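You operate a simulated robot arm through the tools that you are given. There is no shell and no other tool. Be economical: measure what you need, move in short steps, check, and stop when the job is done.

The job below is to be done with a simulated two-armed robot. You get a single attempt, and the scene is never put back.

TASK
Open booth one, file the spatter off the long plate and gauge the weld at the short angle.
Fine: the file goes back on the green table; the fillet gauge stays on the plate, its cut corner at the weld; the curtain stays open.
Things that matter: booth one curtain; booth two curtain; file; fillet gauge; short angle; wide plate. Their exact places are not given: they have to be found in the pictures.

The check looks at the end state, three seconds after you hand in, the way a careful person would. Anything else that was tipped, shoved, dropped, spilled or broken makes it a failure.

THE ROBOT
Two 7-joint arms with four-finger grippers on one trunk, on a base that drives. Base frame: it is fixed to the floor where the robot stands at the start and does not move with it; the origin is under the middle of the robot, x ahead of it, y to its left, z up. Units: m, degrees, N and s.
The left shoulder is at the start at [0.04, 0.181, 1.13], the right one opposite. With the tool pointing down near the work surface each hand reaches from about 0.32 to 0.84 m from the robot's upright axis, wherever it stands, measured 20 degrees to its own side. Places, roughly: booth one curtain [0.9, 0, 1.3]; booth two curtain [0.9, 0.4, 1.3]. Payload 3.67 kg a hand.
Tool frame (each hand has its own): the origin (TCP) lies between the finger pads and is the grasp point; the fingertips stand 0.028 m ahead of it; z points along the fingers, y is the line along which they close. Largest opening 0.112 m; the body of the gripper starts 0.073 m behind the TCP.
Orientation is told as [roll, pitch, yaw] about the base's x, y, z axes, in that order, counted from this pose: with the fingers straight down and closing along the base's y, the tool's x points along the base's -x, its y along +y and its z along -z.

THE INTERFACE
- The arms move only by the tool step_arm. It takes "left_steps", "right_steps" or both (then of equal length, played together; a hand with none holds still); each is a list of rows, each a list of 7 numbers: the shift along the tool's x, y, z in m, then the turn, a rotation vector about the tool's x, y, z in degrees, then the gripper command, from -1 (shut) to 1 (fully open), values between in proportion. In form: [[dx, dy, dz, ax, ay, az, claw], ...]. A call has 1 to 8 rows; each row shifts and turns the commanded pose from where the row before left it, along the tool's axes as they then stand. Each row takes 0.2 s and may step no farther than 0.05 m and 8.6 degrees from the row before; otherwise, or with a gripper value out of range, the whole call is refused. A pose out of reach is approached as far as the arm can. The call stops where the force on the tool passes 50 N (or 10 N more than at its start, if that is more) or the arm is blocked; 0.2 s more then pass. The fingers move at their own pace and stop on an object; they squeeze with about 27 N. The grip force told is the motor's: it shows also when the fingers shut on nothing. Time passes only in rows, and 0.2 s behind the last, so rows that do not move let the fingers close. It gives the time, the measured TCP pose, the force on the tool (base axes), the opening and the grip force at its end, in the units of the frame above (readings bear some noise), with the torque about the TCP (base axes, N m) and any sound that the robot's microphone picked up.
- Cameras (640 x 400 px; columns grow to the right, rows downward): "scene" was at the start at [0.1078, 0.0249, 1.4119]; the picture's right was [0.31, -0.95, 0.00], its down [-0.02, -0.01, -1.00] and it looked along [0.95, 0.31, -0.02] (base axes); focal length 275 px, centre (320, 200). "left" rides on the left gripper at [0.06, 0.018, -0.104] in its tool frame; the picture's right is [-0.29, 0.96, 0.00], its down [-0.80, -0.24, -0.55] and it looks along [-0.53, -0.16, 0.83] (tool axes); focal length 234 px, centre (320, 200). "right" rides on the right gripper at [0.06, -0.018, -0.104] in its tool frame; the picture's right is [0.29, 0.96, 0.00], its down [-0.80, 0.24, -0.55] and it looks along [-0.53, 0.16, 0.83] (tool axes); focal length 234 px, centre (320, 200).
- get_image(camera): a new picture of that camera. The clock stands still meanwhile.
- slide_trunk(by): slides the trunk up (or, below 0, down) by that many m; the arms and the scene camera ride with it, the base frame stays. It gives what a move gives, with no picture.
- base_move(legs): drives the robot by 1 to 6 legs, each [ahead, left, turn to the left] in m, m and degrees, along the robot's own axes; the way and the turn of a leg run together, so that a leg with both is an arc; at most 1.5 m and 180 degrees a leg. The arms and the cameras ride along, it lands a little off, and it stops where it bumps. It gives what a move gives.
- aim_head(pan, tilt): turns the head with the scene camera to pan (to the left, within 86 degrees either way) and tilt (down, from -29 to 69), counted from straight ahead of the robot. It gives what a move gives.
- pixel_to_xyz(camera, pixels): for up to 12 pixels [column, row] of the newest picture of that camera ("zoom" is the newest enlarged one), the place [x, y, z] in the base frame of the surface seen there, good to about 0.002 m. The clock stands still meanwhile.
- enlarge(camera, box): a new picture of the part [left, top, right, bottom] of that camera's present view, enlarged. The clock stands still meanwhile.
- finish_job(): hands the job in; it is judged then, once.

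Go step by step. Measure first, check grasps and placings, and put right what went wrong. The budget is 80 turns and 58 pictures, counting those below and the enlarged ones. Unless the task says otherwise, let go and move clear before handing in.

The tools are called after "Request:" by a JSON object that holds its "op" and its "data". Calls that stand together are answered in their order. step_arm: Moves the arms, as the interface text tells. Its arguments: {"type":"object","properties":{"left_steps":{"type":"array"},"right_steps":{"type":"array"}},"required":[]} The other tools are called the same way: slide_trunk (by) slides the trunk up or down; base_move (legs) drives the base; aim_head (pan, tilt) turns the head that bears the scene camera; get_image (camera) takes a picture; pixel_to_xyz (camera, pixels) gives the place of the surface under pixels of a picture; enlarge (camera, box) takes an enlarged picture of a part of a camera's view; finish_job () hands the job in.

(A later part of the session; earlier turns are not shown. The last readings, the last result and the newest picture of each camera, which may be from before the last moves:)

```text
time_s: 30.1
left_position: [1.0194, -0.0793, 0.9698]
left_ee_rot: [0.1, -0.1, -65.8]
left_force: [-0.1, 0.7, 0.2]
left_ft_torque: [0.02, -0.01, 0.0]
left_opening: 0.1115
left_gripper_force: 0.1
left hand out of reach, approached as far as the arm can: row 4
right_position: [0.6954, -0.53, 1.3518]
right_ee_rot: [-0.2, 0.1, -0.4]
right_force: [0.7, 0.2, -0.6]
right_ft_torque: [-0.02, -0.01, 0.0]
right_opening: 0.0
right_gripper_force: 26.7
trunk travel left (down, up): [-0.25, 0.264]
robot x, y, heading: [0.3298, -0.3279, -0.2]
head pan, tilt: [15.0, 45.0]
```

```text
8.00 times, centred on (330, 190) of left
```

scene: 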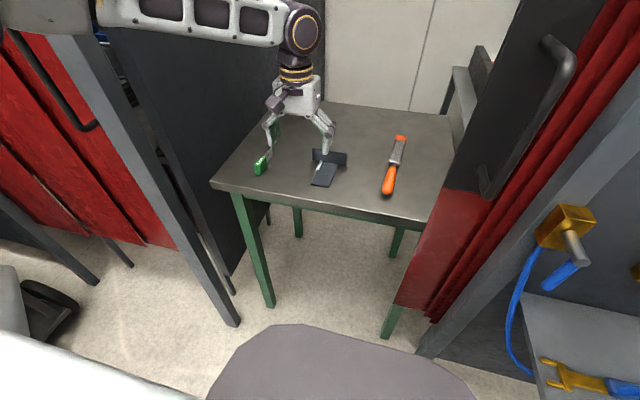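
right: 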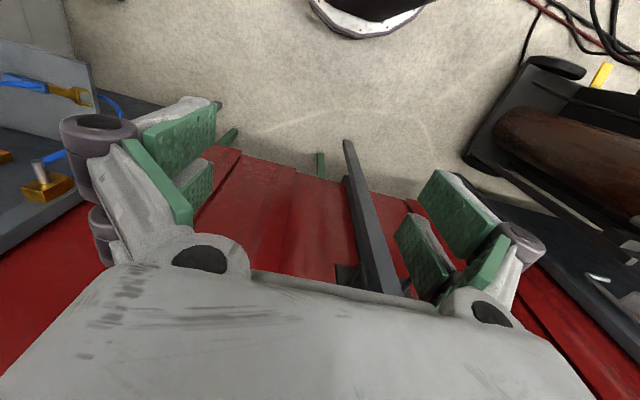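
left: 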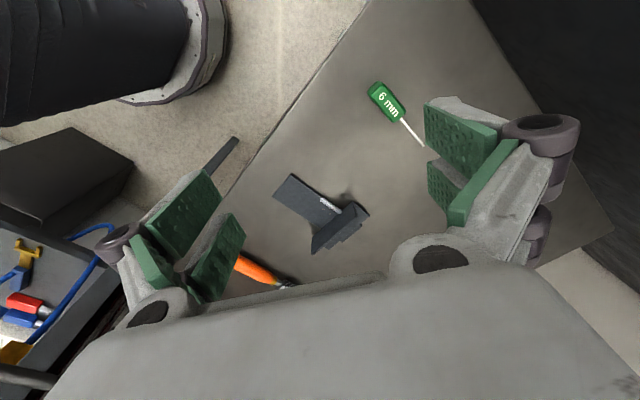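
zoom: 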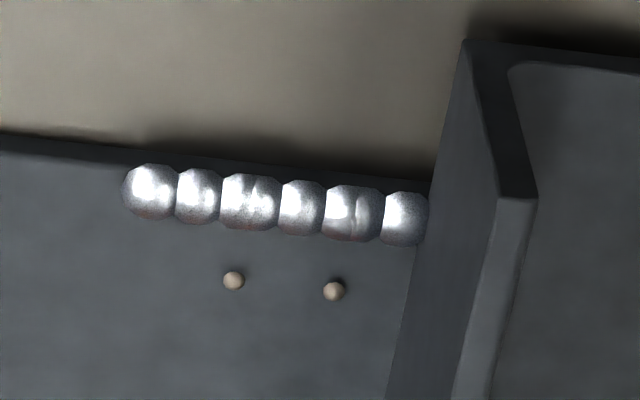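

Spatter at (1.030,−.158,.859) and (1.043,−.157,.859); bead y≈−.145; plate y −.143..−.193; upright at x 1.053. Now I measure the file and gauge while turning the left hand back to yaw 0.

Request:
{"op": "step_arm", "data": {"left_steps": [[0, 0, -0.03, 0, 0, -8.2, 1], [0.02, 0, -0.02, 0, 0, -8.2, 1], [0.02, 0, 0, 0, 0, -8.2, 1], [0.02, 0, 0, 0, 0, -8.2, 1], [0.02, 0, 0, 0, 0, -8.2, 1], [0.02, 0, 0, 0, 0, -8.2, 1], [0.02, 0, 0, 0, 0, -8.2, 1], [0.0, 0, 0, 0, 0, -8.2, 1]]}}

Request:
{"op": "enlarge", "data": {"camera": "scene", "box": [362, 128, 426, 200]}}

Request:
{"op": "pixel_to_xyz", "data": {"camera": "scene", "pixels": [[400, 138], [399, 142], [396, 152], [393, 164], [391, 172], [389, 180], [386, 191], [394, 158], [384, 182], [395, 180]]}}

```text
time_s: 31.9
left_position: [0.9277, -0.0104, 1.0187]
left_ee_rot: [0.0, 0.0, 0.0]
left_force: [-0.6, 0.7, -0.2]
left_ft_torque: [-0.01, 0.01, -0.04]
left_opening: 0.1122
left_gripper_force: 0.0
right_position: [0.6955, -0.5304, 1.3518]
right_ee_rot: [-0.2, 0.1, -0.5]
right_force: [0.3, 0.4, -0.1]
right_ft_torque: [0.02, 0.0, 0.01]
right_opening: 0.0001
right_gripper_force: 27.1
trunk travel left (down, up): [-0.25, 0.264]
robot x, y, heading: [0.3289, -0.3299, -0.1]
head pan, tilt: [15.0, 45.0]
```

```text
5.56 times, centred on (394, 164) of scene
```

zoom: 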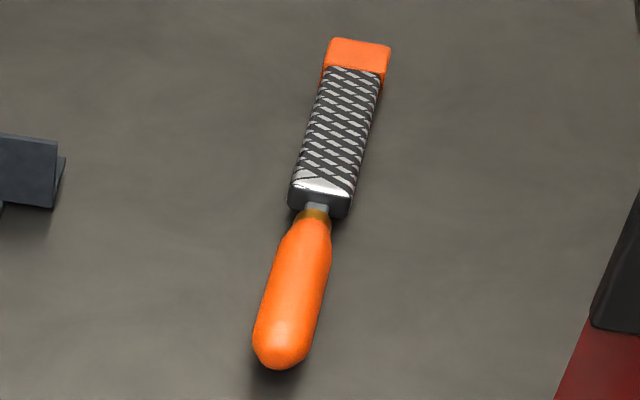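

```text
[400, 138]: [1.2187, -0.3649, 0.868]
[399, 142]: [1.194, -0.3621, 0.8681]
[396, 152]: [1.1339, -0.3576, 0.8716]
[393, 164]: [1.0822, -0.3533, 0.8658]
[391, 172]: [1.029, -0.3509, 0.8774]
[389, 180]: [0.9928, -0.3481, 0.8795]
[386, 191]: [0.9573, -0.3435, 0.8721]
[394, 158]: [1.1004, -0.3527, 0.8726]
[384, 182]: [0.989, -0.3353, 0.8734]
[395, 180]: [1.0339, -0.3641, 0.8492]
```

The file is long: handle x .95–1.06, head to 1.225, axis yaw ≈ −4.7°, handle top z .8795. I move the left hand above the handle and look.

Request:
{"op": "step_arm", "data": {"left_steps": [[-0.0078, -0.0423, 0.0073, 0, 0, 0.6, 0.2], [-0.0078, -0.0423, 0.0073, 0, 0, 0.6, 0.2], [-0.0078, -0.0423, 0.0073, 0, 0, 0.6, 0.2], [-0.0078, -0.0423, 0.0073, 0, 0, 0.6, 0.2], [-0.0078, -0.0423, 0.0073, 0, 0, 0.6, 0.2], [-0.0078, -0.0423, 0.0073, 0, 0, 0.6, 0.2], [-0.0078, -0.0423, 0.0073, 0, 0, 0.6, 0.2], [-0.0078, -0.0413, 0.0073, 0, 0, 0.5, 0.2]]}}

Request:
{"op": "get_image", "data": {"camera": "left"}}

```text
time_s: 33.7
left_position: [0.886, -0.2364, 0.977]
left_ee_rot: [-0.1, -0.2, -4.9]
left_force: [-0.3, 0.4, -0.1]
left_ft_torque: [-0.01, -0.01, 0.02]
left_opening: 0.0672
left_gripper_force: 0.1
left hand out of reach, approached as far as the arm can: row 5, 6, 7, 8
right_position: [0.6953, -0.531, 1.351]
right_ee_rot: [-0.2, 0.0, -0.5]
right_force: [-0.1, 0.5, -1.2]
right_ft_torque: [-0.03, -0.01, -0.02]
right_opening: 0.0001
right_gripper_force: 26.9
trunk travel left (down, up): [-0.25, 0.264]
robot x, y, heading: [0.3344, -0.3329, -0.3]
head pan, tilt: [15.0, 45.0]
```

```text
24 pictures are left
```

left: 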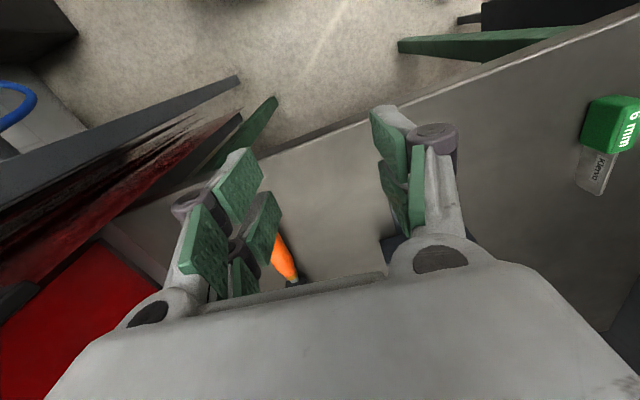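

The left arm can't reach across, so I'll use the right hand for the file from further left. First I fold the left hand back out of the booth and up.

Request:
{"op": "step_arm", "data": {"left_steps": [[0.0245, 0.0133, -0.04, 0, 0, -0.6, 0.2], [0.0245, 0.0133, -0.04, 0, 0, -0.6, 0.2], [0.0245, 0.0133, -0.04, 0, 0, -0.6, 0.2], [0.0245, 0.0133, -0.04, 0, 0, -0.6, 0.2], [0.0245, 0.0133, -0.04, 0, 0, -0.6, 0.2], [0.0245, 0.0133, -0.04, 0, 0, -0.6, 0.2], [0.0245, 0.0133, -0.04, 0, 0, -0.6, 0.2], [0.0245, 0.0133, -0.035, 0, 0, -0.6, 0.2]]}}

Request:
{"op": "step_arm", "data": {"left_steps": [[0, 0.045, 0, 0, 0, 0, 0.2], [0, 0.045, 0, 0, 0, 0, 0.2], [0, 0.045, 0, 0, 0, 0, 0.2], [0, 0.045, 0, 0, 0, 0, 0.2]]}}

Request:
{"op": "aim_head", "data": {"pan": 50, "tilt": 25}}

Request:
{"op": "get_image", "data": {"camera": "scene"}}

```text
time_s: 35.5
left_position: [0.6945, -0.1216, 1.2934]
left_ee_rot: [0.0, -0.1, 0.0]
left_force: [-0.3, -0.4, -0.6]
left_ft_torque: [0.0, 0.0, 0.01]
left_opening: 0.0675
left_gripper_force: 0.1
right_position: [0.6937, -0.5299, 1.3528]
right_ee_rot: [-0.2, 0.0, -0.5]
right_force: [-0.2, 0.2, 0.6]
right_ft_torque: [0.0, -0.02, 0.01]
right_opening: 0.0
right_gripper_force: 27.7
trunk travel left (down, up): [-0.25, 0.264]
robot x, y, heading: [0.3309, -0.3303, -0.2]
head pan, tilt: [15.0, 45.0]
```

```text
time_s: 36.5
left_position: [0.6939, 0.062, 1.2916]
left_ee_rot: [-0.1, 0.0, -0.1]
left_force: [0.4, 0.6, 0.3]
left_ft_torque: [-0.06, -0.03, -0.02]
left_opening: 0.0674
left_gripper_force: 0.1
right_position: [0.6946, -0.5282, 1.3515]
right_ee_rot: [-0.3, 0.0, -0.5]
right_force: [0.0, -0.5, 0.7]
right_ft_torque: [-0.06, 0.01, 0.04]
right_opening: 0.0002
right_gripper_force: 27.1
trunk travel left (down, up): [-0.25, 0.264]
robot x, y, heading: [0.3307, -0.3271, -0.1]
head pan, tilt: [15.0, 45.0]
```

```text
time_s: 37.5
left_position: [0.6942, 0.0577, 1.2917]
left_ee_rot: [0.1, 0.0, 0.0]
left_force: [-0.1, 0.8, 0.4]
left_ft_torque: [0.02, -0.02, 0.0]
left_opening: 0.0672
left_gripper_force: 0.1
right_position: [0.6955, -0.5285, 1.3522]
right_ee_rot: [-0.2, 0.1, -0.5]
right_force: [0.2, -0.7, -0.3]
right_ft_torque: [0.0, 0.02, 0.0]
right_opening: 0.0
right_gripper_force: 27.1
trunk travel left (down, up): [-0.25, 0.264]
robot x, y, heading: [0.3359, -0.3281, -0.2]
head pan, tilt: [50.0, 25.0]
```

```text
23 pictures are left
```

scene: 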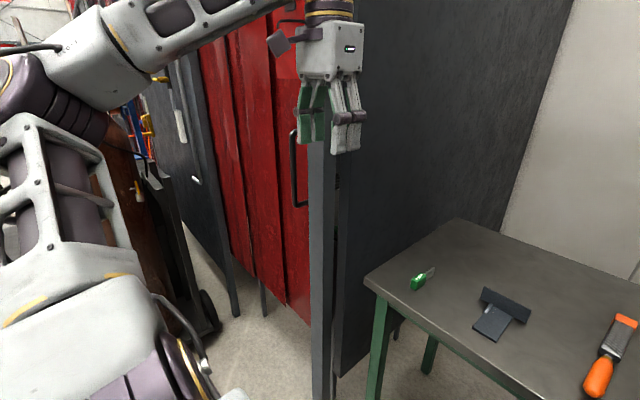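

I'll back up a little, slide left, then come forward so the left wrist clears the shield. I check the cylinder and elbow positions first.

Request:
{"op": "pixel_to_xyz", "data": {"camera": "scene", "pixels": [[40, 80], [85, 75], [130, 180], [140, 220], [155, 170], [125, 130], [210, 320], [180, 110]]}}

```text
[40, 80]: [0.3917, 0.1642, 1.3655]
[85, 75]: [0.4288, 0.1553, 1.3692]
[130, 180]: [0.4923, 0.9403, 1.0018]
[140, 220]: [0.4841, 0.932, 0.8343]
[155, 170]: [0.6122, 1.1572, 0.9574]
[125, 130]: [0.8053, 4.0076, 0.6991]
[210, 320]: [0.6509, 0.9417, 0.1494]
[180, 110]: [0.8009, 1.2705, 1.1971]
```

Request:
{"op": "base_move", "data": {"legs": [[-0.13, 0, 0], [0, 0.33, 0], [0.13, 0, 0]]}}

Request:
{"op": "aim_head", "data": {"pan": -10, "tilt": 40}}

Request:
{"op": "get_image", "data": {"camera": "scene"}}

```text
time_s: 41.6
left_position: [0.6927, 0.3874, 1.2932]
left_ee_rot: [-0.1, -0.1, 0.1]
left_force: [0.1, -0.2, 0.1]
left_ft_torque: [0.0, 0.01, 0.03]
left_opening: 0.0671
left_gripper_force: 0.0
right_position: [0.6954, -0.1998, 1.3522]
right_ee_rot: [-0.1, 0.0, -0.3]
right_force: [0.4, -1.4, 0.6]
right_ft_torque: [-0.01, 0.0, 0.02]
right_opening: 0.0
right_gripper_force: 27.2
trunk travel left (down, up): [-0.25, 0.264]
robot x, y, heading: [0.3308, -0.0004, -0.1]
head pan, tilt: [50.0, 25.0]
```

```text
time_s: 42.9
left_position: [0.6933, 0.3889, 1.2928]
left_ee_rot: [0.0, 0.1, 0.2]
left_force: [-0.7, 1.1, 0.3]
left_ft_torque: [0.02, -0.05, 0.03]
left_opening: 0.0674
left_gripper_force: 0.1
right_position: [0.6962, -0.1997, 1.3517]
right_ee_rot: [-0.1, 0.0, -0.3]
right_force: [-0.4, 0.2, 0.0]
right_ft_torque: [0.01, 0.01, 0.02]
right_opening: 0.0
right_gripper_force: 27.0
trunk travel left (down, up): [-0.25, 0.264]
robot x, y, heading: [0.3313, 0.0011, 0.1]
head pan, tilt: [-10.0, 40.0]
```

```text
22 pictures are left
```

scene: 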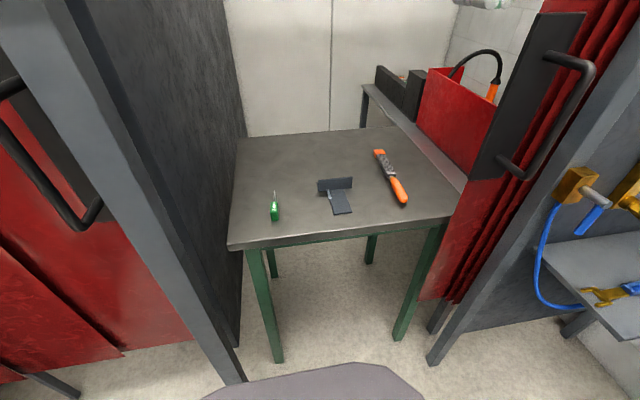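

Robot is at y≈0 with all clear. I bring the right hand toward above the file handle (part way), and check.

Request:
{"op": "step_arm", "data": {"right_steps": [[-0.0263, -0.0134, 0.0355, 0, 0, 0.4, 0.2], [-0.0263, -0.0134, 0.0355, 0, 0, 0.4, 0.2], [-0.0263, -0.0134, 0.0355, 0, 0, 0.4, 0.2], [-0.0263, -0.0134, 0.0355, 0, 0, 0.4, 0.2], [-0.0263, -0.0134, 0.0355, 0, 0, 0.4, 0.2], [-0.0263, -0.0134, 0.0355, 0, 0, 0.4, 0.2], [-0.0263, -0.0134, 0.0355, 0, 0, 0.4, 0.2], [-0.0263, -0.0134, 0.0355, 0, 0, 0.4, 0.2]]}}

Request:
{"op": "get_image", "data": {"camera": "scene"}}

```text
time_s: 44.7
left_position: [0.6959, 0.3873, 1.292]
left_ee_rot: [0.0, 0.1, 0.1]
left_force: [0.7, -0.9, -0.1]
left_ft_torque: [0.0, 0.0, -0.01]
left_opening: 0.0675
left_gripper_force: 0.1
right_position: [0.905, -0.3178, 1.0677]
right_ee_rot: [-0.2, 0.2, -3.4]
right_force: [0.6, -0.7, 0.1]
right_ft_torque: [0.02, 0.02, 0.01]
right_opening: 0.0672
right_gripper_force: 0.1
trunk travel left (down, up): [-0.25, 0.264]
robot x, y, heading: [0.3332, 0.0013, 0.2]
head pan, tilt: [-10.0, 40.0]
```

```text
21 pictures are left
```

scene: 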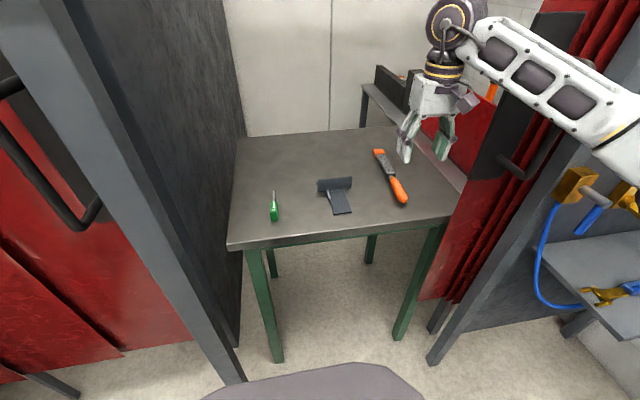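

Forearm passes in front of the curtain edge; I measure how close.

Request:
{"op": "pixel_to_xyz", "data": {"camera": "scene", "pixels": [[505, 60], [545, 95], [590, 120], [625, 150], [475, 20], [560, 60], [510, 165], [498, 110], [398, 190], [392, 178]]}}

```text
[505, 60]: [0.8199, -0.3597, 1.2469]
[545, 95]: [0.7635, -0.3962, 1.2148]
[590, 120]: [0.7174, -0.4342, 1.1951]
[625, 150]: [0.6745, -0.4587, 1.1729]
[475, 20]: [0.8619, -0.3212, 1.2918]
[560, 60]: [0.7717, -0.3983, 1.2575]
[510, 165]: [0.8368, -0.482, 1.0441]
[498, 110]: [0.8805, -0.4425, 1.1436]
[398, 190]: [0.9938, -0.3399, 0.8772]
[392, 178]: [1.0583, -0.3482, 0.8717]
```

The forearm would pass within ~2 cm of the curtain handle (top z 1.24). I raise the trunk 0.15 so the forearm slopes down above it.

Request:
{"op": "slide_trunk", "data": {"by": 0.15}}

Request:
{"op": "step_arm", "data": {"right_steps": [[-0.015, -0.004, 0.035, 0, 0, 0.2, 0.2], [-0.015, -0.004, 0.035, 0, 0, 0.2, 0.2], [-0.015, -0.004, 0.035, 0, 0, 0.2, 0.2], [-0.015, -0.004, 0.035, 0, 0, 0.2, 0.2], [-0.015, -0.004, 0.035, 0, 0, 0.2, 0.2], [0, -0.004, 0.035, 0, 0, 0.2, 0.2], [0, -0.002, 0.035, 0, 0, 0, 0.2]]}}

Request:
{"op": "get_image", "data": {"camera": "scene"}}

Request:
{"op": "get_image", "data": {"camera": "right"}}

```text
time_s: 46.4
left_position: [0.6945, 0.3887, 1.4409]
left_ee_rot: [0.0, 0.0, 0.1]
left_force: [0.2, -0.2, -0.2]
left_ft_torque: [-0.01, 0.03, 0.01]
left_opening: 0.0673
left_gripper_force: 0.2
right_position: [0.9043, -0.3193, 1.2172]
right_ee_rot: [-0.2, 0.1, -3.6]
right_force: [0.3, 0.4, -0.3]
right_ft_torque: [-0.03, 0.02, 0.0]
right_opening: 0.0673
right_gripper_force: 0.0
trunk travel left (down, up): [-0.4, 0.114]
robot x, y, heading: [0.3301, -0.0053, 0.1]
head pan, tilt: [-10.0, 40.0]
```

```text
time_s: 48.0
left_position: [0.6943, 0.388, 1.4407]
left_ee_rot: [0.0, -0.2, 0.2]
left_force: [0.1, -1.0, 0.0]
left_ft_torque: [0.06, 0.01, 0.01]
left_opening: 0.0671
left_gripper_force: 0.1
right_position: [0.9765, -0.3495, 0.9699]
right_ee_rot: [-0.2, 0.0, -4.7]
right_force: [-0.1, 0.3, -0.4]
right_ft_torque: [-0.02, -0.01, 0.01]
right_opening: 0.0673
right_gripper_force: 0.1
trunk travel left (down, up): [-0.4, 0.114]
robot x, y, heading: [0.3294, 0.0, -0.1]
head pan, tilt: [-10.0, 40.0]
```

```text
20 pictures are left
```

scene: 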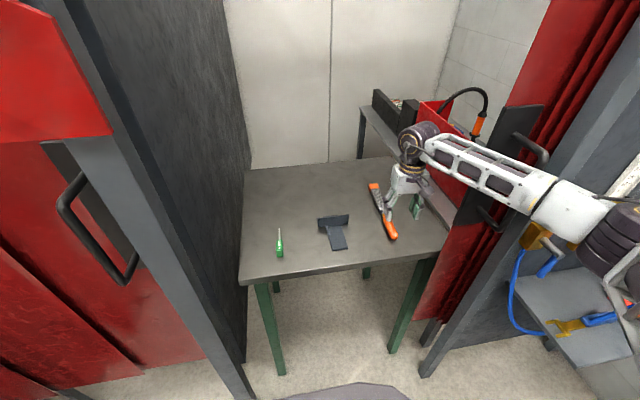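

```text
19 pictures are left
```

right: 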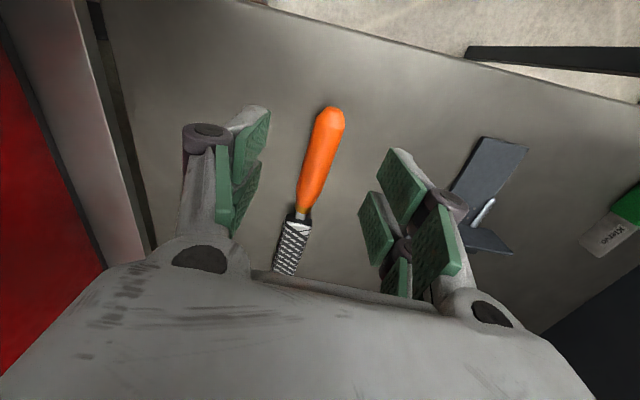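

Request:
{"op": "pixel_to_xyz", "data": {"camera": "right", "pixels": [[331, 120], [322, 150], [312, 180], [304, 212], [308, 150], [338, 150], [293, 240], [280, 248], [305, 250]]}}

Request:
{"op": "pixel_to_xyz", "data": {"camera": "scene", "pixels": [[500, 160], [545, 190], [520, 210], [450, 140], [540, 145]]}}

```text
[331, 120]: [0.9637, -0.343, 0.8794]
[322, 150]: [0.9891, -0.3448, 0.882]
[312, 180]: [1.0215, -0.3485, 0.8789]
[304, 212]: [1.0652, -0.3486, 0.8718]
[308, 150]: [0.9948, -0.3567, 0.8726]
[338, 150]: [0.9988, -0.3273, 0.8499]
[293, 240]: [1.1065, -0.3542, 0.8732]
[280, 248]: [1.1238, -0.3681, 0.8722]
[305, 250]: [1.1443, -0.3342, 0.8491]
```

```text
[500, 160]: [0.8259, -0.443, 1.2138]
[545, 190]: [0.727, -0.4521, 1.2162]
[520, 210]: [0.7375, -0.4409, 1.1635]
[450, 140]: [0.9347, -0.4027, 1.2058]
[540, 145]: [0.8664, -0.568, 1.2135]
```

Handle axis at y≈−.345, top z .882. Descend to TCP z≈.880 and close.

Request:
{"op": "step_arm", "data": {"right_steps": [[-0.004, 0.004, 0.03, 0, 0, 0, 0.2], [-0.004, 0, 0.03, 0, 0, 0, 0.2], [0, 0, 0.02, 0, 0, 0, 0.2], [0, 0, 0.01, 0, 0, 0, 0.2], [0, 0, 0, 0, 0, 0, -1], [0, 0, 0, 0, 0, 0, -1], [0, 0, 0, 0, 0, 0, -1]]}}

Request:
{"op": "step_arm", "data": {"right_steps": [[0, 0, -0.02, 0, 0, 0, -1], [0.01, 0, -0.035, 0, 0, 0, -1], [0.01, 0, -0.04, 0, 0, 0, -1]]}}

Request:
{"op": "get_image", "data": {"camera": "scene"}}

```text
time_s: 49.6
left_position: [0.6934, 0.3877, 1.4413]
left_ee_rot: [0.0, 0.0, 0.1]
left_force: [-0.4, -0.3, 0.7]
left_ft_torque: [0.01, -0.03, -0.02]
left_opening: 0.0672
left_gripper_force: 0.0
right_position: [0.9859, -0.3466, 0.882]
right_ee_rot: [-0.3, 0.0, -4.8]
right_force: [-0.1, 0.8, -0.1]
right_ft_torque: [0.0, -0.1, 0.19]
right_opening: 0.0269
right_gripper_force: 26.8
trunk travel left (down, up): [-0.4, 0.114]
robot x, y, heading: [0.3335, -0.0004, 0.2]
head pan, tilt: [-10.0, 40.0]
```

```text
time_s: 50.4
left_position: [0.6935, 0.3882, 1.4421]
left_ee_rot: [0.0, -0.1, 0.1]
left_force: [0.0, 1.1, -0.2]
left_ft_torque: [0.01, 0.0, 0.04]
left_opening: 0.0674
left_gripper_force: 0.1
right_position: [0.965, -0.3436, 0.9776]
right_ee_rot: [-0.2, 0.0, -4.8]
right_force: [1.4, -0.5, 0.2]
right_ft_torque: [-0.02, -0.05, 0.01]
right_opening: 0.0
right_gripper_force: 27.6
trunk travel left (down, up): [-0.4, 0.114]
robot x, y, heading: [0.3333, -0.002, 0.1]
head pan, tilt: [-10.0, 40.0]
```

```text
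18 pictures are left
```

scene: 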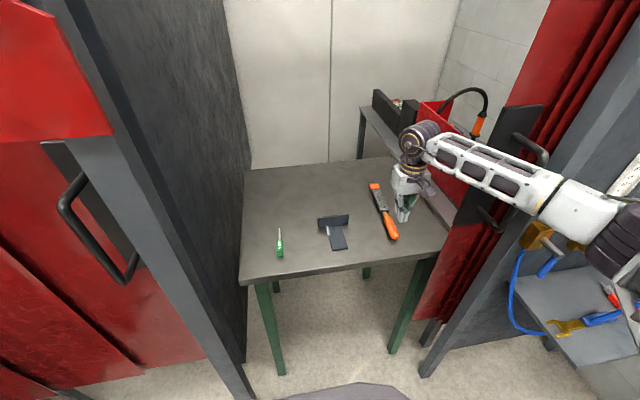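

The file slipped out (fingers shut on nothing, file unmoved). I regrip lower, down to nearly touching the table.

Request:
{"op": "step_arm", "data": {"right_steps": [[0, 0, 0, 0, 0, 0, 0.2], [-0.012, -0.002, 0.03, 0, 0, 0, 0.2], [-0.01, 0, 0.035, 0, 0, 0, 0.2], [0, 0, 0.02, 0, 0, 0, 0.2], [0, 0, 0.01, 0, 0, 0, 0.2], [0, 0, 0.0075, 0, 0, 0, 0.2]]}}

Request:
{"op": "enlarge", "data": {"camera": "scene", "box": [350, 160, 450, 250]}}

```text
time_s: 51.8
left_position: [0.6948, 0.3883, 1.4418]
left_ee_rot: [0.0, 0.1, 0.0]
left_force: [-0.3, -1.0, 0.8]
left_ft_torque: [0.0, 0.02, 0.0]
left_opening: 0.0671
left_gripper_force: 0.0
right_position: [0.9876, -0.3504, 0.8758]
right_ee_rot: [-0.3, -0.1, -4.7]
right_force: [-1.0, -0.6, -0.1]
right_ft_torque: [-0.03, 0.02, 0.01]
right_opening: 0.0673
right_gripper_force: 0.1
trunk travel left (down, up): [-0.4, 0.114]
robot x, y, heading: [0.3322, -0.001, -0.0]
head pan, tilt: [-10.0, 40.0]
```

```text
4.44 times, centred on (400, 205) of scene
```

zoom: 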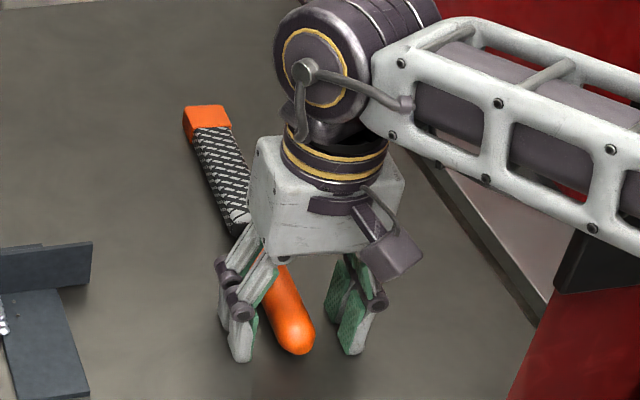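

The handle is between the fingers, tips at table height. I close and lift gently.

Request:
{"op": "step_arm", "data": {"right_steps": [[0, 0.004, 0, 0, 0, 0, -0.2], [0, 0, 0, 0, 0, 0, -0.6], [0, 0, 0, 0, 0, 0, -1], [0, 0, 0, 0, 0, 0, -1], [0, 0, 0, 0, 0, 0, -1]]}}

Request:
{"op": "step_arm", "data": {"right_steps": [[0, 0, -0.01, 0, 0, 0, -1], [0, 0, -0.015, 0, 0, 0, -1], [0, 0, -0.02, 0, 0, 0, -1], [0, 0, 0, 0, 0, 0, -1]]}}

Request:
{"op": "get_image", "data": {"camera": "scene"}}

```text
time_s: 53.0
left_position: [0.6934, 0.3913, 1.4425]
left_ee_rot: [-0.2, -0.1, 0.1]
left_force: [-0.5, -0.8, 0.4]
left_ft_torque: [0.0, -0.01, -0.06]
left_opening: 0.0672
left_gripper_force: 0.0
right_position: [0.9866, -0.3423, 0.8771]
right_ee_rot: [-0.1, -0.3, -4.7]
right_force: [6.1, 9.4, 21.0]
right_ft_torque: [0.52, -0.34, 0.17]
right_opening: 0.0268
right_gripper_force: 27.2
trunk travel left (down, up): [-0.4, 0.114]
robot x, y, heading: [0.3333, 0.0011, -0.2]
head pan, tilt: [-10.0, 40.0]
```

```text
time_s: 54.0
left_position: [0.6955, 0.3879, 1.4414]
left_ee_rot: [0.0, 0.0, 0.1]
left_force: [-0.4, 0.1, -0.9]
left_ft_torque: [0.01, -0.01, -0.01]
left_opening: 0.0673
left_gripper_force: 0.0
right_position: [0.9876, -0.3471, 0.9186]
right_ee_rot: [-0.2, 0.2, -4.8]
right_force: [-0.5, -0.5, -3.4]
right_ft_torque: [0.05, 0.51, 0.01]
right_opening: 0.0267
right_gripper_force: 27.2
trunk travel left (down, up): [-0.4, 0.114]
robot x, y, heading: [0.3314, 0.001, -0.0]
head pan, tilt: [-10.0, 40.0]
```

```text
16 pictures are left
```

scene: 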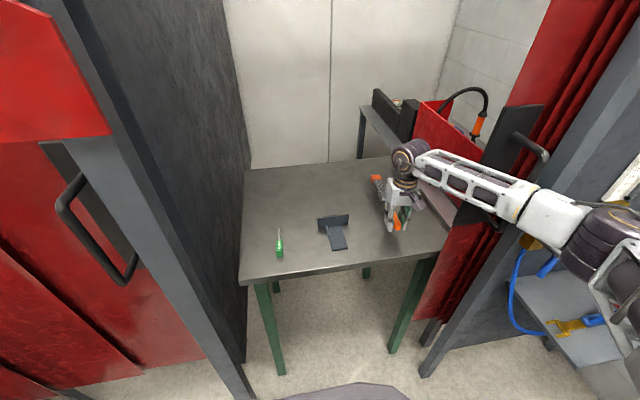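

The file is held (opening .0267, ~3.4 N weight). I raise it and carry it over the plate, aligned with x, short of the upright.

Request:
{"op": "step_arm", "data": {"right_steps": [[0, 0, -0.035, 0, 0, 0, -1], [0.03, 0.0256, 0, 0, 0, -0.7, -1], [0.03, 0.0256, 0, 0, 0, -0.7, -1], [0.03, 0.0256, 0, 0, 0, -0.7, -1], [0.03, 0.0256, 0, 0, 0, -0.7, -1], [0.03, 0.0256, 0, 0, 0, -0.7, -1], [0.03, 0.0256, 0, 0, 0, -0.7, -1], [0.027, 0.0256, 0, 0, 0, -0.6, -1]]}}

Request:
{"op": "aim_head", "data": {"pan": -15, "tilt": 45}}

Request:
{"op": "enlarge", "data": {"camera": "scene", "box": [270, 120, 430, 260]}}

```text
time_s: 55.8
left_position: [0.6937, 0.3888, 1.4411]
left_ee_rot: [-0.1, -0.1, 0.2]
left_force: [-0.1, -0.3, 0.4]
left_ft_torque: [0.02, -0.04, 0.03]
left_opening: 0.0672
left_gripper_force: 0.2
right_position: [0.7866, -0.1554, 0.956]
right_ee_rot: [-0.2, 0.1, 0.0]
right_force: [0.7, -0.5, -3.3]
right_ft_torque: [-0.01, 0.49, 0.01]
right_opening: 0.0268
right_gripper_force: 26.9
trunk travel left (down, up): [-0.4, 0.114]
robot x, y, heading: [0.3321, 0.0011, 0.2]
head pan, tilt: [-10.0, 40.0]
```

```text
time_s: 56.5
left_position: [0.6944, 0.3896, 1.4403]
left_ee_rot: [-0.1, 0.0, 0.0]
left_force: [-1.3, -0.5, -0.7]
left_ft_torque: [0.02, 0.02, 0.04]
left_opening: 0.0671
left_gripper_force: 0.0
right_position: [0.7882, -0.1553, 0.9554]
right_ee_rot: [-0.2, 0.2, 0.2]
right_force: [0.4, 0.1, -2.6]
right_ft_torque: [0.03, 0.48, 0.0]
right_opening: 0.0266
right_gripper_force: 26.8
trunk travel left (down, up): [-0.4, 0.114]
robot x, y, heading: [0.3325, 0.0009, -0.1]
head pan, tilt: [-15.0, 45.0]
```

```text
2.86 times, centred on (350, 190) of scene
```

zoom: 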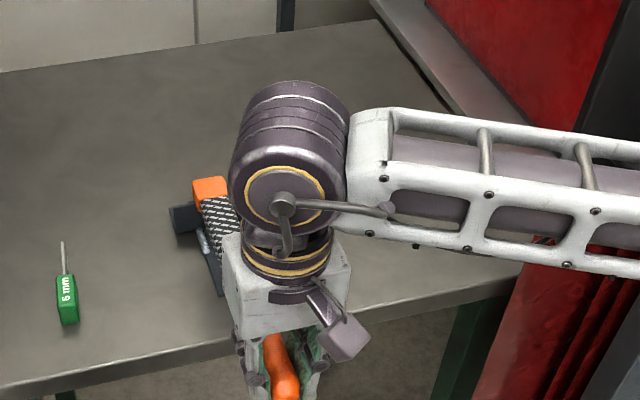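

Request:
{"op": "pixel_to_xyz", "data": {"camera": "zoom", "pixels": [[195, 183], [223, 180], [202, 198], [228, 194], [212, 210], [200, 205], [195, 190], [198, 204], [215, 185], [205, 240], [180, 215], [210, 188]]}}

Request:
{"op": "enlarge", "data": {"camera": "scene", "box": [304, 176, 346, 202]}}

```text
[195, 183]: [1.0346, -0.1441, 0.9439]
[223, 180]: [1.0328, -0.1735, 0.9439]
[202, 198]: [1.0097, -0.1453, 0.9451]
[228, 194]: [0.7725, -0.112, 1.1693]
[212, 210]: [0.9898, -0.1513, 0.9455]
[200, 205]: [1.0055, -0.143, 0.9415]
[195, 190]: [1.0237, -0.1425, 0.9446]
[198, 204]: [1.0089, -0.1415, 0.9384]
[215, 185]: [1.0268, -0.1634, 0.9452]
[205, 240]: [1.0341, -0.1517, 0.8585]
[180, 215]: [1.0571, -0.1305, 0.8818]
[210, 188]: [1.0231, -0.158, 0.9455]
```

```text
15.24 times, centred on (325, 189) of scene
```

zoom: 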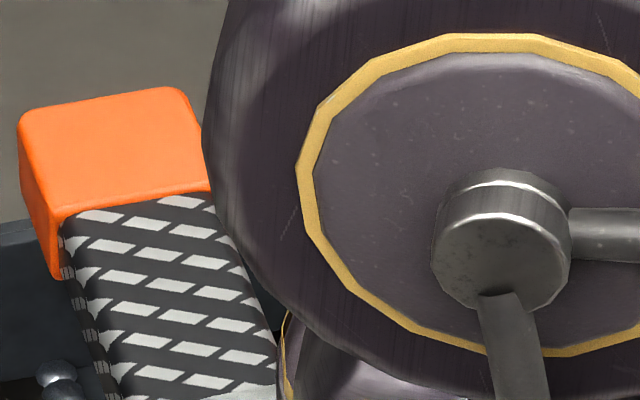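

The tip is at x≈1.035 with TCP .788 (tip offset .247), axis y≈−.158, half width .016. I set the axis to y≈−.168 so it clears the bead, tip just short of the upright, and lower towards the plate.

Request:
{"op": "step_arm", "data": {"right_steps": [[-0.012, -0.0125, 0, 0, 0, 0, -1], [0, 0, 0.03, 0, 0, 0, -1], [0, 0, 0.025, 0, 0, 0, -1], [0, 0, 0.01, 0, 0, 0, -1], [0, 0, 0, 0, 0, 0, -1]]}}

Request:
{"op": "step_arm", "data": {"right_steps": [[0, 0, 0.004, 0, 0, 0, -1], [0, 0, 0.003, 0, 0, 0, -1], [0, 0, 0, 0, 0, 0, -1]]}}

Request:
{"op": "enlarge", "data": {"camera": "scene", "box": [290, 160, 354, 220]}}

```text
time_s: 57.7
left_position: [0.6946, 0.3888, 1.4418]
left_ee_rot: [0.0, 0.0, 0.2]
left_force: [-0.6, -0.2, 0.6]
left_ft_torque: [-0.01, 0.02, -0.01]
left_opening: 0.0672
left_gripper_force: 0.0
right_position: [0.8005, -0.1688, 0.8889]
right_ee_rot: [-0.3, 0.0, 0.0]
right_force: [0.6, 0.0, -3.6]
right_ft_torque: [0.03, 0.46, -0.01]
right_opening: 0.0267
right_gripper_force: 27.1
trunk travel left (down, up): [-0.4, 0.114]
robot x, y, heading: [0.3314, -0.0015, -0.1]
head pan, tilt: [-15.0, 45.0]
```

```text
time_s: 58.5
left_position: [0.6938, 0.3888, 1.4408]
left_ee_rot: [0.0, -0.1, 0.0]
left_force: [-1.1, 0.7, 0.6]
left_ft_torque: [0.0, 0.03, 0.02]
left_opening: 0.0674
left_gripper_force: 0.1
right_position: [0.8017, -0.1676, 0.8832]
right_ee_rot: [-0.2, -0.1, 0.2]
right_force: [0.6, 0.4, 0.7]
right_ft_torque: [-0.09, -0.68, -0.01]
right_opening: 0.0268
right_gripper_force: 27.2
trunk travel left (down, up): [-0.4, 0.114]
robot x, y, heading: [0.3317, -0.0016, 0.3]
head pan, tilt: [-15.0, 45.0]
```

```text
6.67 times, centred on (322, 190) of scene
```

zoom: 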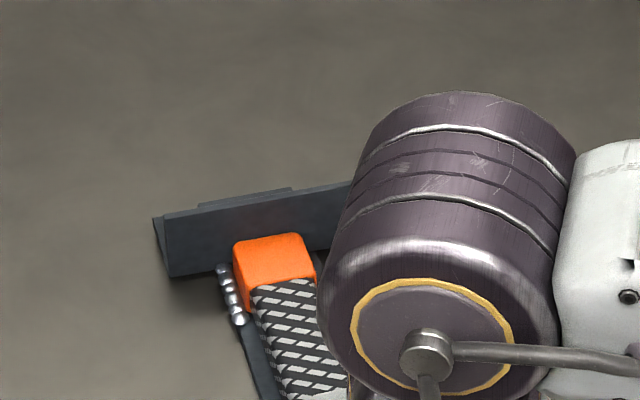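

Contact is light (~4 N). The tip sits just before the upright, beside the bead. I make a few strokes along x.

Request:
{"op": "step_arm", "data": {"right_steps": [[0.02, 0, 0, 0, 0, 0, -1], [0.02, 0, 0, 0, 0, 0, -1], [-0.02, 0, 0, 0, 0, 0, -1], [-0.021, 0, 0, 0, 0, 0, -1], [0.02, 0, 0.001, 0, 0, 0, -1], [0.02, 0, 0, 0, 0, 0, -1], [-0.02, 0, 0, 0, 0, 0, -1], [-0.02, 0, 0, 0, 0, 0, -1]]}}

Request:
{"op": "step_arm", "data": {"right_steps": [[0.02, 0, 0, 0, 0, 0, -1], [0.02, 0, 0, 0, 0, 0, -1], [-0.02, 0, 0, 0, 0, 0, -1], [-0.02, 0, 0, 0, 0, 0, -1], [0.02, 0, 0, 0, 0, 0, -1], [0.03, 0, 0, 0, 0, 0, -1], [0.03, 0, -0.02, 0, 0, 0, -1], [0, 0, -0.02, 0, 0, 0, -1]]}}

Request:
{"op": "enlarge", "data": {"camera": "scene", "box": [290, 160, 354, 220]}}

```text
time_s: 60.3
left_position: [0.6945, 0.3895, 1.4416]
left_ee_rot: [0.0, -0.1, 0.1]
left_force: [-0.5, -0.3, -0.5]
left_ft_torque: [-0.02, 0.0, 0.03]
left_opening: 0.0673
left_gripper_force: 0.1
right_position: [0.8021, -0.1676, 0.8797]
right_ee_rot: [-0.2, -0.1, 0.1]
right_force: [1.0, -0.6, -0.2]
right_ft_torque: [-0.01, -0.32, 0.12]
right_opening: 0.0267
right_gripper_force: 27.2
trunk travel left (down, up): [-0.4, 0.114]
robot x, y, heading: [0.3319, -0.0036, 0.1]
head pan, tilt: [-15.0, 45.0]
```

```text
time_s: 62.1
left_position: [0.6949, 0.3885, 1.4412]
left_ee_rot: [0.0, -0.1, 0.1]
left_force: [0.4, 0.4, 0.9]
left_ft_torque: [-0.01, 0.01, 0.0]
left_opening: 0.0672
left_gripper_force: 0.0
right_position: [0.7213, -0.1683, 0.921]
right_ee_rot: [-0.2, 0.1, 0.2]
right_force: [-0.5, -0.2, -4.3]
right_ft_torque: [-0.01, 0.48, 0.0]
right_opening: 0.0268
right_gripper_force: 26.7
trunk travel left (down, up): [-0.4, 0.114]
robot x, y, heading: [0.3309, 0.0015, 0.2]
head pan, tilt: [-15.0, 45.0]
```

```text
6.67 times, centred on (322, 190) of scene
```

zoom: 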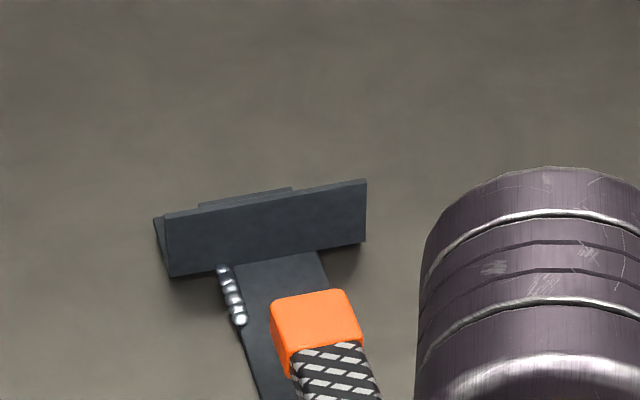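

No spatter is visible beside the bead at this scale; I look closer.

Request:
{"op": "enlarge", "data": {"camera": "scene", "box": [298, 192, 330, 212]}}

Request:
{"op": "pixel_to_xyz", "data": {"camera": "zoom", "pixels": [[200, 150], [330, 130], [250, 180], [240, 250], [100, 60], [280, 160]]}}

```text
16.00 times, centred on (314, 202) of scene
```

zoom: 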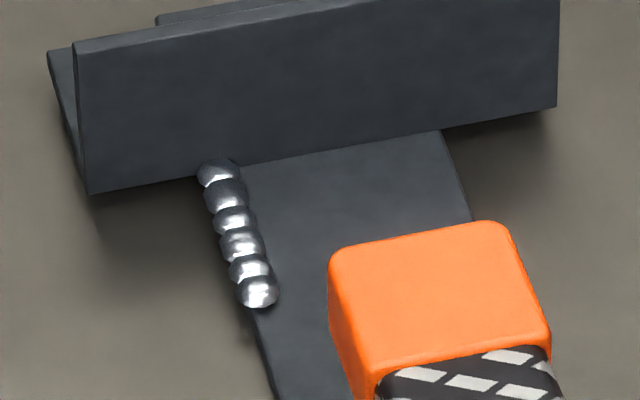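

```text
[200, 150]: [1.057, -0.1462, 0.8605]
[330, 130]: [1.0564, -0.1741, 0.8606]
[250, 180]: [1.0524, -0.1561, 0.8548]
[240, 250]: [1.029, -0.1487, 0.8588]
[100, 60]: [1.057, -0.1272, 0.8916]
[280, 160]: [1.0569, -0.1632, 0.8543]
```

Both spatter dots are gone (clean at x 1.03–1.05, y −.157). I carry the file back to its original spot.

Request:
{"op": "step_arm", "data": {"right_steps": [[0, 0, -0.04, 0, 0, 0, -1], [-0.038, -0.0254, 0, 0, 0, 0.7, -1], [-0.038, -0.0254, 0, 0, 0, 0.7, -1], [-0.038, -0.0254, 0, 0, 0, 0.7, -1], [-0.038, -0.0254, 0, 0, 0, 0.7, -1], [-0.038, -0.0254, 0, 0, 0, 0.7, -1], [-0.038, -0.0254, 0, 0, 0, 0.7, -1], [-0.038, -0.0254, 0, 0, 0, 0.5, -1]]}}

Request:
{"op": "step_arm", "data": {"right_steps": [[0, 0, 0.03, 0, 0, 0, -1], [0, 0, 0.025, 0, 0, 0, -1], [0, 0, 0.015, 0, 0, 0, -1], [0, 0, 0.008, 0, 0, 0, -1], [0, 0, 0, 0, 0, 0, -1]]}}

```text
time_s: 63.9
left_position: [0.6945, 0.3874, 1.4412]
left_ee_rot: [0.0, 0.0, 0.1]
left_force: [0.1, -0.4, -0.1]
left_ft_torque: [-0.01, 0.07, 0.01]
left_opening: 0.0672
left_gripper_force: 0.1
right_position: [0.981, -0.3549, 0.9611]
right_ee_rot: [-0.1, 0.1, -4.7]
right_force: [0.4, 1.1, -3.7]
right_ft_torque: [0.04, 0.51, 0.02]
right_opening: 0.0267
right_gripper_force: 27.3
trunk travel left (down, up): [-0.4, 0.114]
robot x, y, heading: [0.3348, 0.0017, -0.0]
head pan, tilt: [-15.0, 45.0]
```

```text
time_s: 65.1
left_position: [0.6947, 0.3881, 1.4418]
left_ee_rot: [0.0, 0.0, 0.1]
left_force: [-0.3, 0.1, -0.1]
left_ft_torque: [0.0, 0.0, 0.05]
left_opening: 0.0673
left_gripper_force: 0.0
right_position: [0.9816, -0.3556, 0.8837]
right_ee_rot: [-0.2, 0.1, -4.7]
right_force: [0.1, 0.3, -3.3]
right_ft_torque: [0.05, 0.44, 0.01]
right_opening: 0.0266
right_gripper_force: 27.1
trunk travel left (down, up): [-0.4, 0.114]
robot x, y, heading: [0.3311, -0.0006, -0.2]
head pan, tilt: [-15.0, 45.0]
```

Still hanging; I lower ~5 mm more, open modestly and lift away.

Request:
{"op": "step_arm", "data": {"right_steps": [[0, 0, 0.003, 0, 0, 0, -1], [0, 0, 0.002, 0, 0, 0, -1], [0, 0, 0.001, 0, 0, 0, -1], [0, 0, 0, 0, 0, 0, -0.3], [0, 0, 0, 0, 0, 0, 0.1], [0, 0, 0, 0, 0, 0, 0.1]]}}

Request:
{"op": "step_arm", "data": {"right_steps": [[0, 0, -0.02, 0, 0, 0, 0.1], [0, 0, -0.03, 0, 0, 0, 0.1], [0.01, 0.01, -0.035, 0, 0, -0.5, 0.1], [0.02, 0.02, -0.035, 0, 0, -0.7, 0.1], [0.03, 0.02, -0.03, 0, 0, -0.7, 0.1], [0.03, 0.02, -0.03, 0, 0, -0.7, 0.1], [0.03, 0.02, -0.03, 0, 0, -0.7, 0.1], [0.03, 0.02, -0.03, 0, 0, -0.7, 0.1]]}}

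Request:
{"op": "get_image", "data": {"camera": "scene"}}

```text
time_s: 66.5
left_position: [0.6949, 0.3884, 1.4408]
left_ee_rot: [0.0, -0.1, 0.1]
left_force: [0.3, 1.1, -1.1]
left_ft_torque: [-0.02, 0.04, -0.05]
left_opening: 0.0673
left_gripper_force: 0.1
right_position: [0.9809, -0.3556, 0.8774]
right_ee_rot: [-0.2, 0.0, -4.6]
right_force: [0.4, 0.1, -0.2]
right_ft_torque: [0.0, -0.03, -0.01]
right_opening: 0.0618
right_gripper_force: 0.1
trunk travel left (down, up): [-0.4, 0.114]
robot x, y, heading: [0.3256, -0.0025, 0.1]
head pan, tilt: [-15.0, 45.0]
```

```text
time_s: 68.3
left_position: [0.6927, 0.39, 1.4419]
left_ee_rot: [-0.1, -0.1, 0.1]
left_force: [0.3, 0.5, -0.3]
left_ft_torque: [-0.03, 0.0, -0.01]
left_opening: 0.0675
left_gripper_force: 0.1
right_position: [0.8359, -0.2395, 1.1178]
right_ee_rot: [-0.1, 0.0, -0.5]
right_force: [-0.6, -0.9, -0.1]
right_ft_torque: [-0.04, 0.01, -0.04]
right_opening: 0.0617
right_gripper_force: 0.2
trunk travel left (down, up): [-0.4, 0.114]
robot x, y, heading: [0.3317, -0.0001, 0.2]
head pan, tilt: [-15.0, 45.0]
```

```text
10 pictures are left
```

scene: 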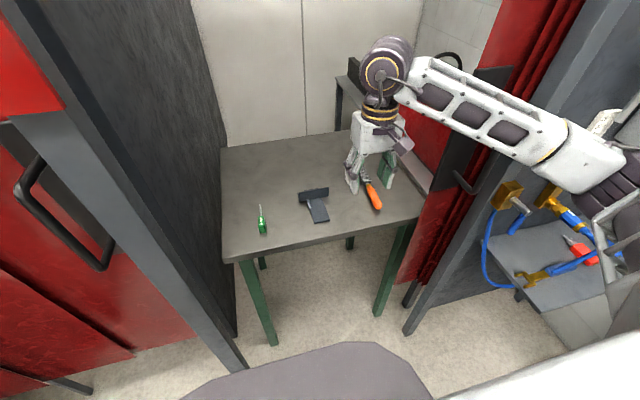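

The file lies back on the table. For the gauge, I shift the base left 0.1 so the right hand has comfortable reach, then hover over the gauge.

Request:
{"op": "base_move", "data": {"legs": [[0, 0.1, 0]]}}

Request:
{"op": "step_arm", "data": {"right_steps": [[-0.018, 0.027, 0.0256, 0, 0, 0, 0.4], [-0.018, 0.027, 0.0256, 0, 0, 0, 0.4], [-0.018, 0.027, 0.0256, 0, 0, 0, 0.4], [-0.018, 0.027, 0.0256, 0, 0, 0, 0.4], [-0.018, 0.027, 0.0256, 0, 0, 0, 0.4]]}}

Request:
{"op": "enlarge", "data": {"camera": "right", "box": [200, 90, 420, 270]}}

```text
time_s: 69.5
left_position: [0.6952, 0.4849, 1.4423]
left_ee_rot: [0.0, -0.1, 0.0]
left_force: [-0.6, 0.1, 0.1]
left_ft_torque: [0.0, 0.0, -0.02]
left_opening: 0.0674
left_gripper_force: 0.0
right_position: [0.838, -0.143, 1.1172]
right_ee_rot: [-0.2, 0.0, -0.8]
right_force: [-0.2, -0.1, 0.8]
right_ft_torque: [0.02, 0.05, -0.04]
right_opening: 0.0614
right_gripper_force: 0.0
trunk travel left (down, up): [-0.4, 0.114]
robot x, y, heading: [0.3286, 0.0966, -0.2]
head pan, tilt: [-15.0, 45.0]
```

```text
time_s: 70.7
left_position: [0.6963, 0.4882, 1.4408]
left_ee_rot: [-0.2, 0.0, 0.0]
left_force: [1.6, 0.7, -0.9]
left_ft_torque: [-0.05, 0.04, -0.01]
left_opening: 0.0672
left_gripper_force: 0.0
right_position: [0.9288, -0.0095, 0.9875]
right_ee_rot: [-0.3, 0.0, -0.8]
right_force: [0.1, -0.4, -0.5]
right_ft_torque: [0.03, 0.05, 0.02]
right_opening: 0.0789
right_gripper_force: 0.1
trunk travel left (down, up): [-0.4, 0.114]
robot x, y, heading: [0.3314, 0.1012, -0.3]
head pan, tilt: [-15.0, 45.0]
```

```text
2.22 times, centred on (310, 180) of right
```

zoom: 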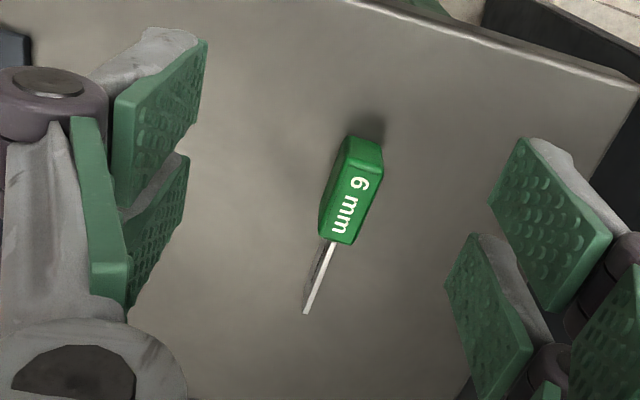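

Request:
{"op": "pixel_to_xyz", "data": {"camera": "zoom", "pixels": [[350, 150], [375, 148], [325, 235], [352, 238], [347, 190], [332, 242], [308, 308], [318, 290], [316, 270], [323, 228], [340, 165], [320, 260]]}}

Request:
{"op": "enlarge", "data": {"camera": "right", "box": [295, 180, 345, 235]}}

```text
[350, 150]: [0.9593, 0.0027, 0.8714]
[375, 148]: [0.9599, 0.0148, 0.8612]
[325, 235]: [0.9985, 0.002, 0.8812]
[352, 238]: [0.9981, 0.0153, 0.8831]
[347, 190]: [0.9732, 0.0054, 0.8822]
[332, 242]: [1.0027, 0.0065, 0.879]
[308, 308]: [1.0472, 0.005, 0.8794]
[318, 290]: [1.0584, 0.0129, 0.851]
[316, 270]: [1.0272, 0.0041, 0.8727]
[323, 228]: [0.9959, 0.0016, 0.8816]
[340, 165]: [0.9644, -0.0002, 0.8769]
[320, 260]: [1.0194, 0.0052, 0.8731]
```

```text
7.27 times, centred on (320, 208) of right
```

zoom: 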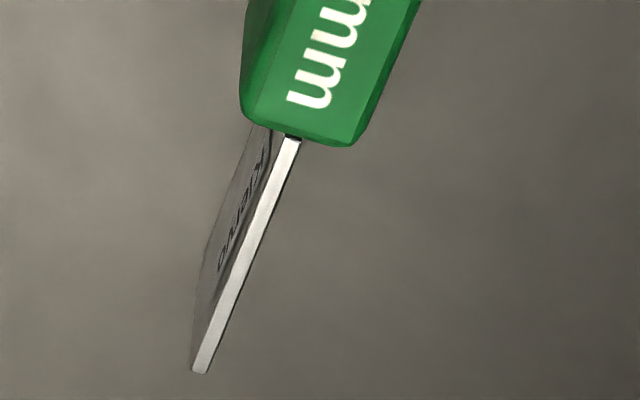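

The gauge stands with yaw ≈0: block x .957–1.000, y 0–.016, top .8825; blade to x 1.048 at y≈.0055. I measure the blade's lower outline to find the cut corner.

Request:
{"op": "pixel_to_xyz", "data": {"camera": "zoom", "pixels": [[256, 135], [245, 165], [232, 195], [218, 225], [210, 250], [206, 275], [203, 300], [200, 330], [197, 355], [285, 150], [245, 250], [203, 368]]}}

Request:
{"op": "aim_head", "data": {"pan": -10, "tilt": 42}}

```text
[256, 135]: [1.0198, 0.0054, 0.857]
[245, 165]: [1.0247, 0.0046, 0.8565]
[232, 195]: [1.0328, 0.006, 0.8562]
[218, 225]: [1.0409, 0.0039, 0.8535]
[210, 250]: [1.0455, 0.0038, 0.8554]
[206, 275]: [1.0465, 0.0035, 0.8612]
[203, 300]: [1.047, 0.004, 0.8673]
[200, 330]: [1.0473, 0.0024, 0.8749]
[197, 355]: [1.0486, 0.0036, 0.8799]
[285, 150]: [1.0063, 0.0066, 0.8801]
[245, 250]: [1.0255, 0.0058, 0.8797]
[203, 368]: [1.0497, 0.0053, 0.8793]
```

```text
time_s: 71.3
left_position: [0.6959, 0.4866, 1.4409]
left_ee_rot: [-0.1, 0.0, 0.1]
left_force: [-0.1, -0.2, 0.0]
left_ft_torque: [0.0, -0.02, -0.02]
left_opening: 0.0674
left_gripper_force: 0.2
right_position: [0.9277, -0.0092, 0.9878]
right_ee_rot: [-0.2, -0.1, -0.7]
right_force: [0.8, 0.6, 0.4]
right_ft_torque: [-0.01, -0.02, 0.02]
right_opening: 0.0783
right_gripper_force: 0.1
trunk travel left (down, up): [-0.4, 0.114]
robot x, y, heading: [0.331, 0.0948, 0.1]
head pan, tilt: [-10.0, 42.0]
```

The blade is a rectangle with a small cut at its bottom far corner (x≈1.047, z≈.853), so it must stand on the plate pointing +x, tip at the angle beside the bead. I go down onto the block and grip it.

Request:
{"op": "step_arm", "data": {"right_steps": [[-0.026, 0.008, 0.02, 0, 0, 0.4, 0.0], [-0.025, 0.0085, 0.03, 0, 0, 0.4, 0.0], [0, 0, 0.03, 0, 0, 0, 0.0], [0, 0, 0.018, 0, 0, 0, 0.0], [0, 0, 0.009, 0, 0, 0, 0.0], [0, 0, 0, 0, 0, 0, -0.5], [0, 0, 0, 0, 0, 0, -1], [0, 0, 0, 0, 0, 0, -1]]}}

Request:
{"op": "step_arm", "data": {"right_steps": [[0, 0, 0, 0, 0, 0, -1], [0, 0, -0.01, 0, 0, 0, -1], [0, 0, -0.02, 0, 0, 0, -1], [0, 0, -0.03, 0, 0, 0, -1], [0, 0, 0, 0, 0, 0, -1]]}}

Request:
{"op": "get_image", "data": {"camera": "scene"}}

```text
time_s: 73.1
left_position: [0.6949, 0.4866, 1.4415]
left_ee_rot: [0.0, 0.0, 0.0]
left_force: [0.8, -0.2, -0.2]
left_ft_torque: [0.0, -0.04, -0.03]
left_opening: 0.0672
left_gripper_force: 0.0
right_position: [0.9788, 0.0062, 0.8807]
right_ee_rot: [-0.2, 0.1, -1.6]
right_force: [0.1, 0.1, 1.2]
right_ft_torque: [0.01, -0.08, 0.01]
right_opening: 0.0197
right_gripper_force: 27.1
trunk travel left (down, up): [-0.4, 0.114]
robot x, y, heading: [0.33, 0.1022, -0.1]
head pan, tilt: [-10.0, 42.0]
```

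```text
time_s: 74.3
left_position: [0.6953, 0.4871, 1.4405]
left_ee_rot: [-0.1, 0.0, 0.0]
left_force: [0.7, 0.0, 0.4]
left_ft_torque: [0.01, 0.02, 0.03]
left_opening: 0.0671
left_gripper_force: 0.0
right_position: [0.9807, 0.0065, 0.9402]
right_ee_rot: [-0.2, 0.1, -1.6]
right_force: [0.0, 0.4, -1.4]
right_ft_torque: [0.01, 0.02, 0.03]
right_opening: 0.0194
right_gripper_force: 27.0
trunk travel left (down, up): [-0.4, 0.114]
robot x, y, heading: [0.3324, 0.0978, -0.1]
head pan, tilt: [-10.0, 42.0]
```

```text
7 pictures are left
```

scene: 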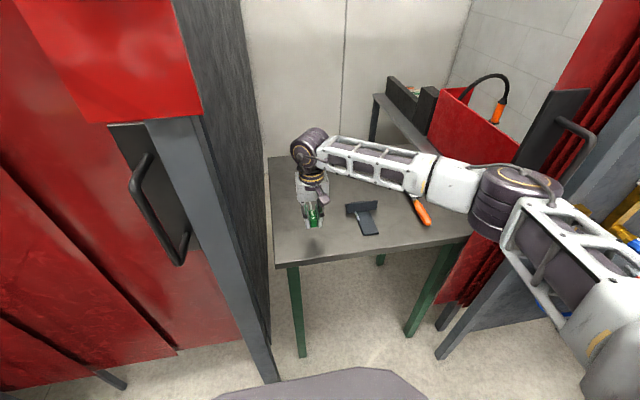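

Gauge is held (opening .0195). I measure the weldment again before placing.

Request:
{"op": "enlarge", "data": {"camera": "scene", "box": [340, 192, 388, 240]}}

```text
8.33 times, centred on (364, 216) of scene
```

zoom: 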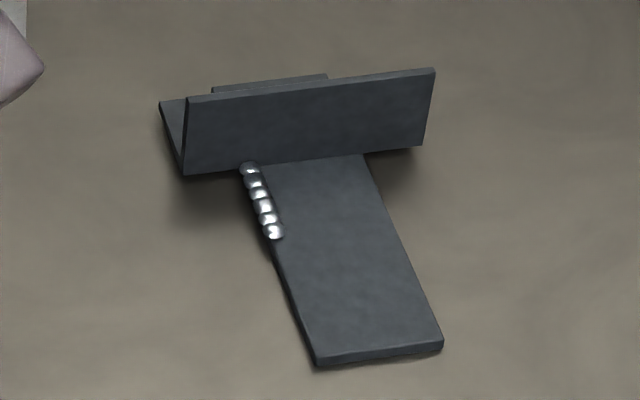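

Request:
{"op": "pixel_to_xyz", "data": {"camera": "zoom", "pixels": [[251, 170], [258, 195], [266, 218], [273, 233], [285, 234], [272, 195], [266, 175], [276, 150], [300, 240], [320, 340], [440, 335], [375, 170]]}}

```text
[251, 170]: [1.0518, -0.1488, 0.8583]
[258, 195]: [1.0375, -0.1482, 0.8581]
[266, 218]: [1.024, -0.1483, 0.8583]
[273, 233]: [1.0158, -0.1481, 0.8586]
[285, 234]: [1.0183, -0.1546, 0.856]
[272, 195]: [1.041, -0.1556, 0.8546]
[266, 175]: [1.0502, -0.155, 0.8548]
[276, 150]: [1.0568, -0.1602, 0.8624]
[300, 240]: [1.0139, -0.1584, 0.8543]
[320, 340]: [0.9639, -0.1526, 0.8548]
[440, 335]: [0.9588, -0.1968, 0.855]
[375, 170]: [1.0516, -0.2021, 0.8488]
```

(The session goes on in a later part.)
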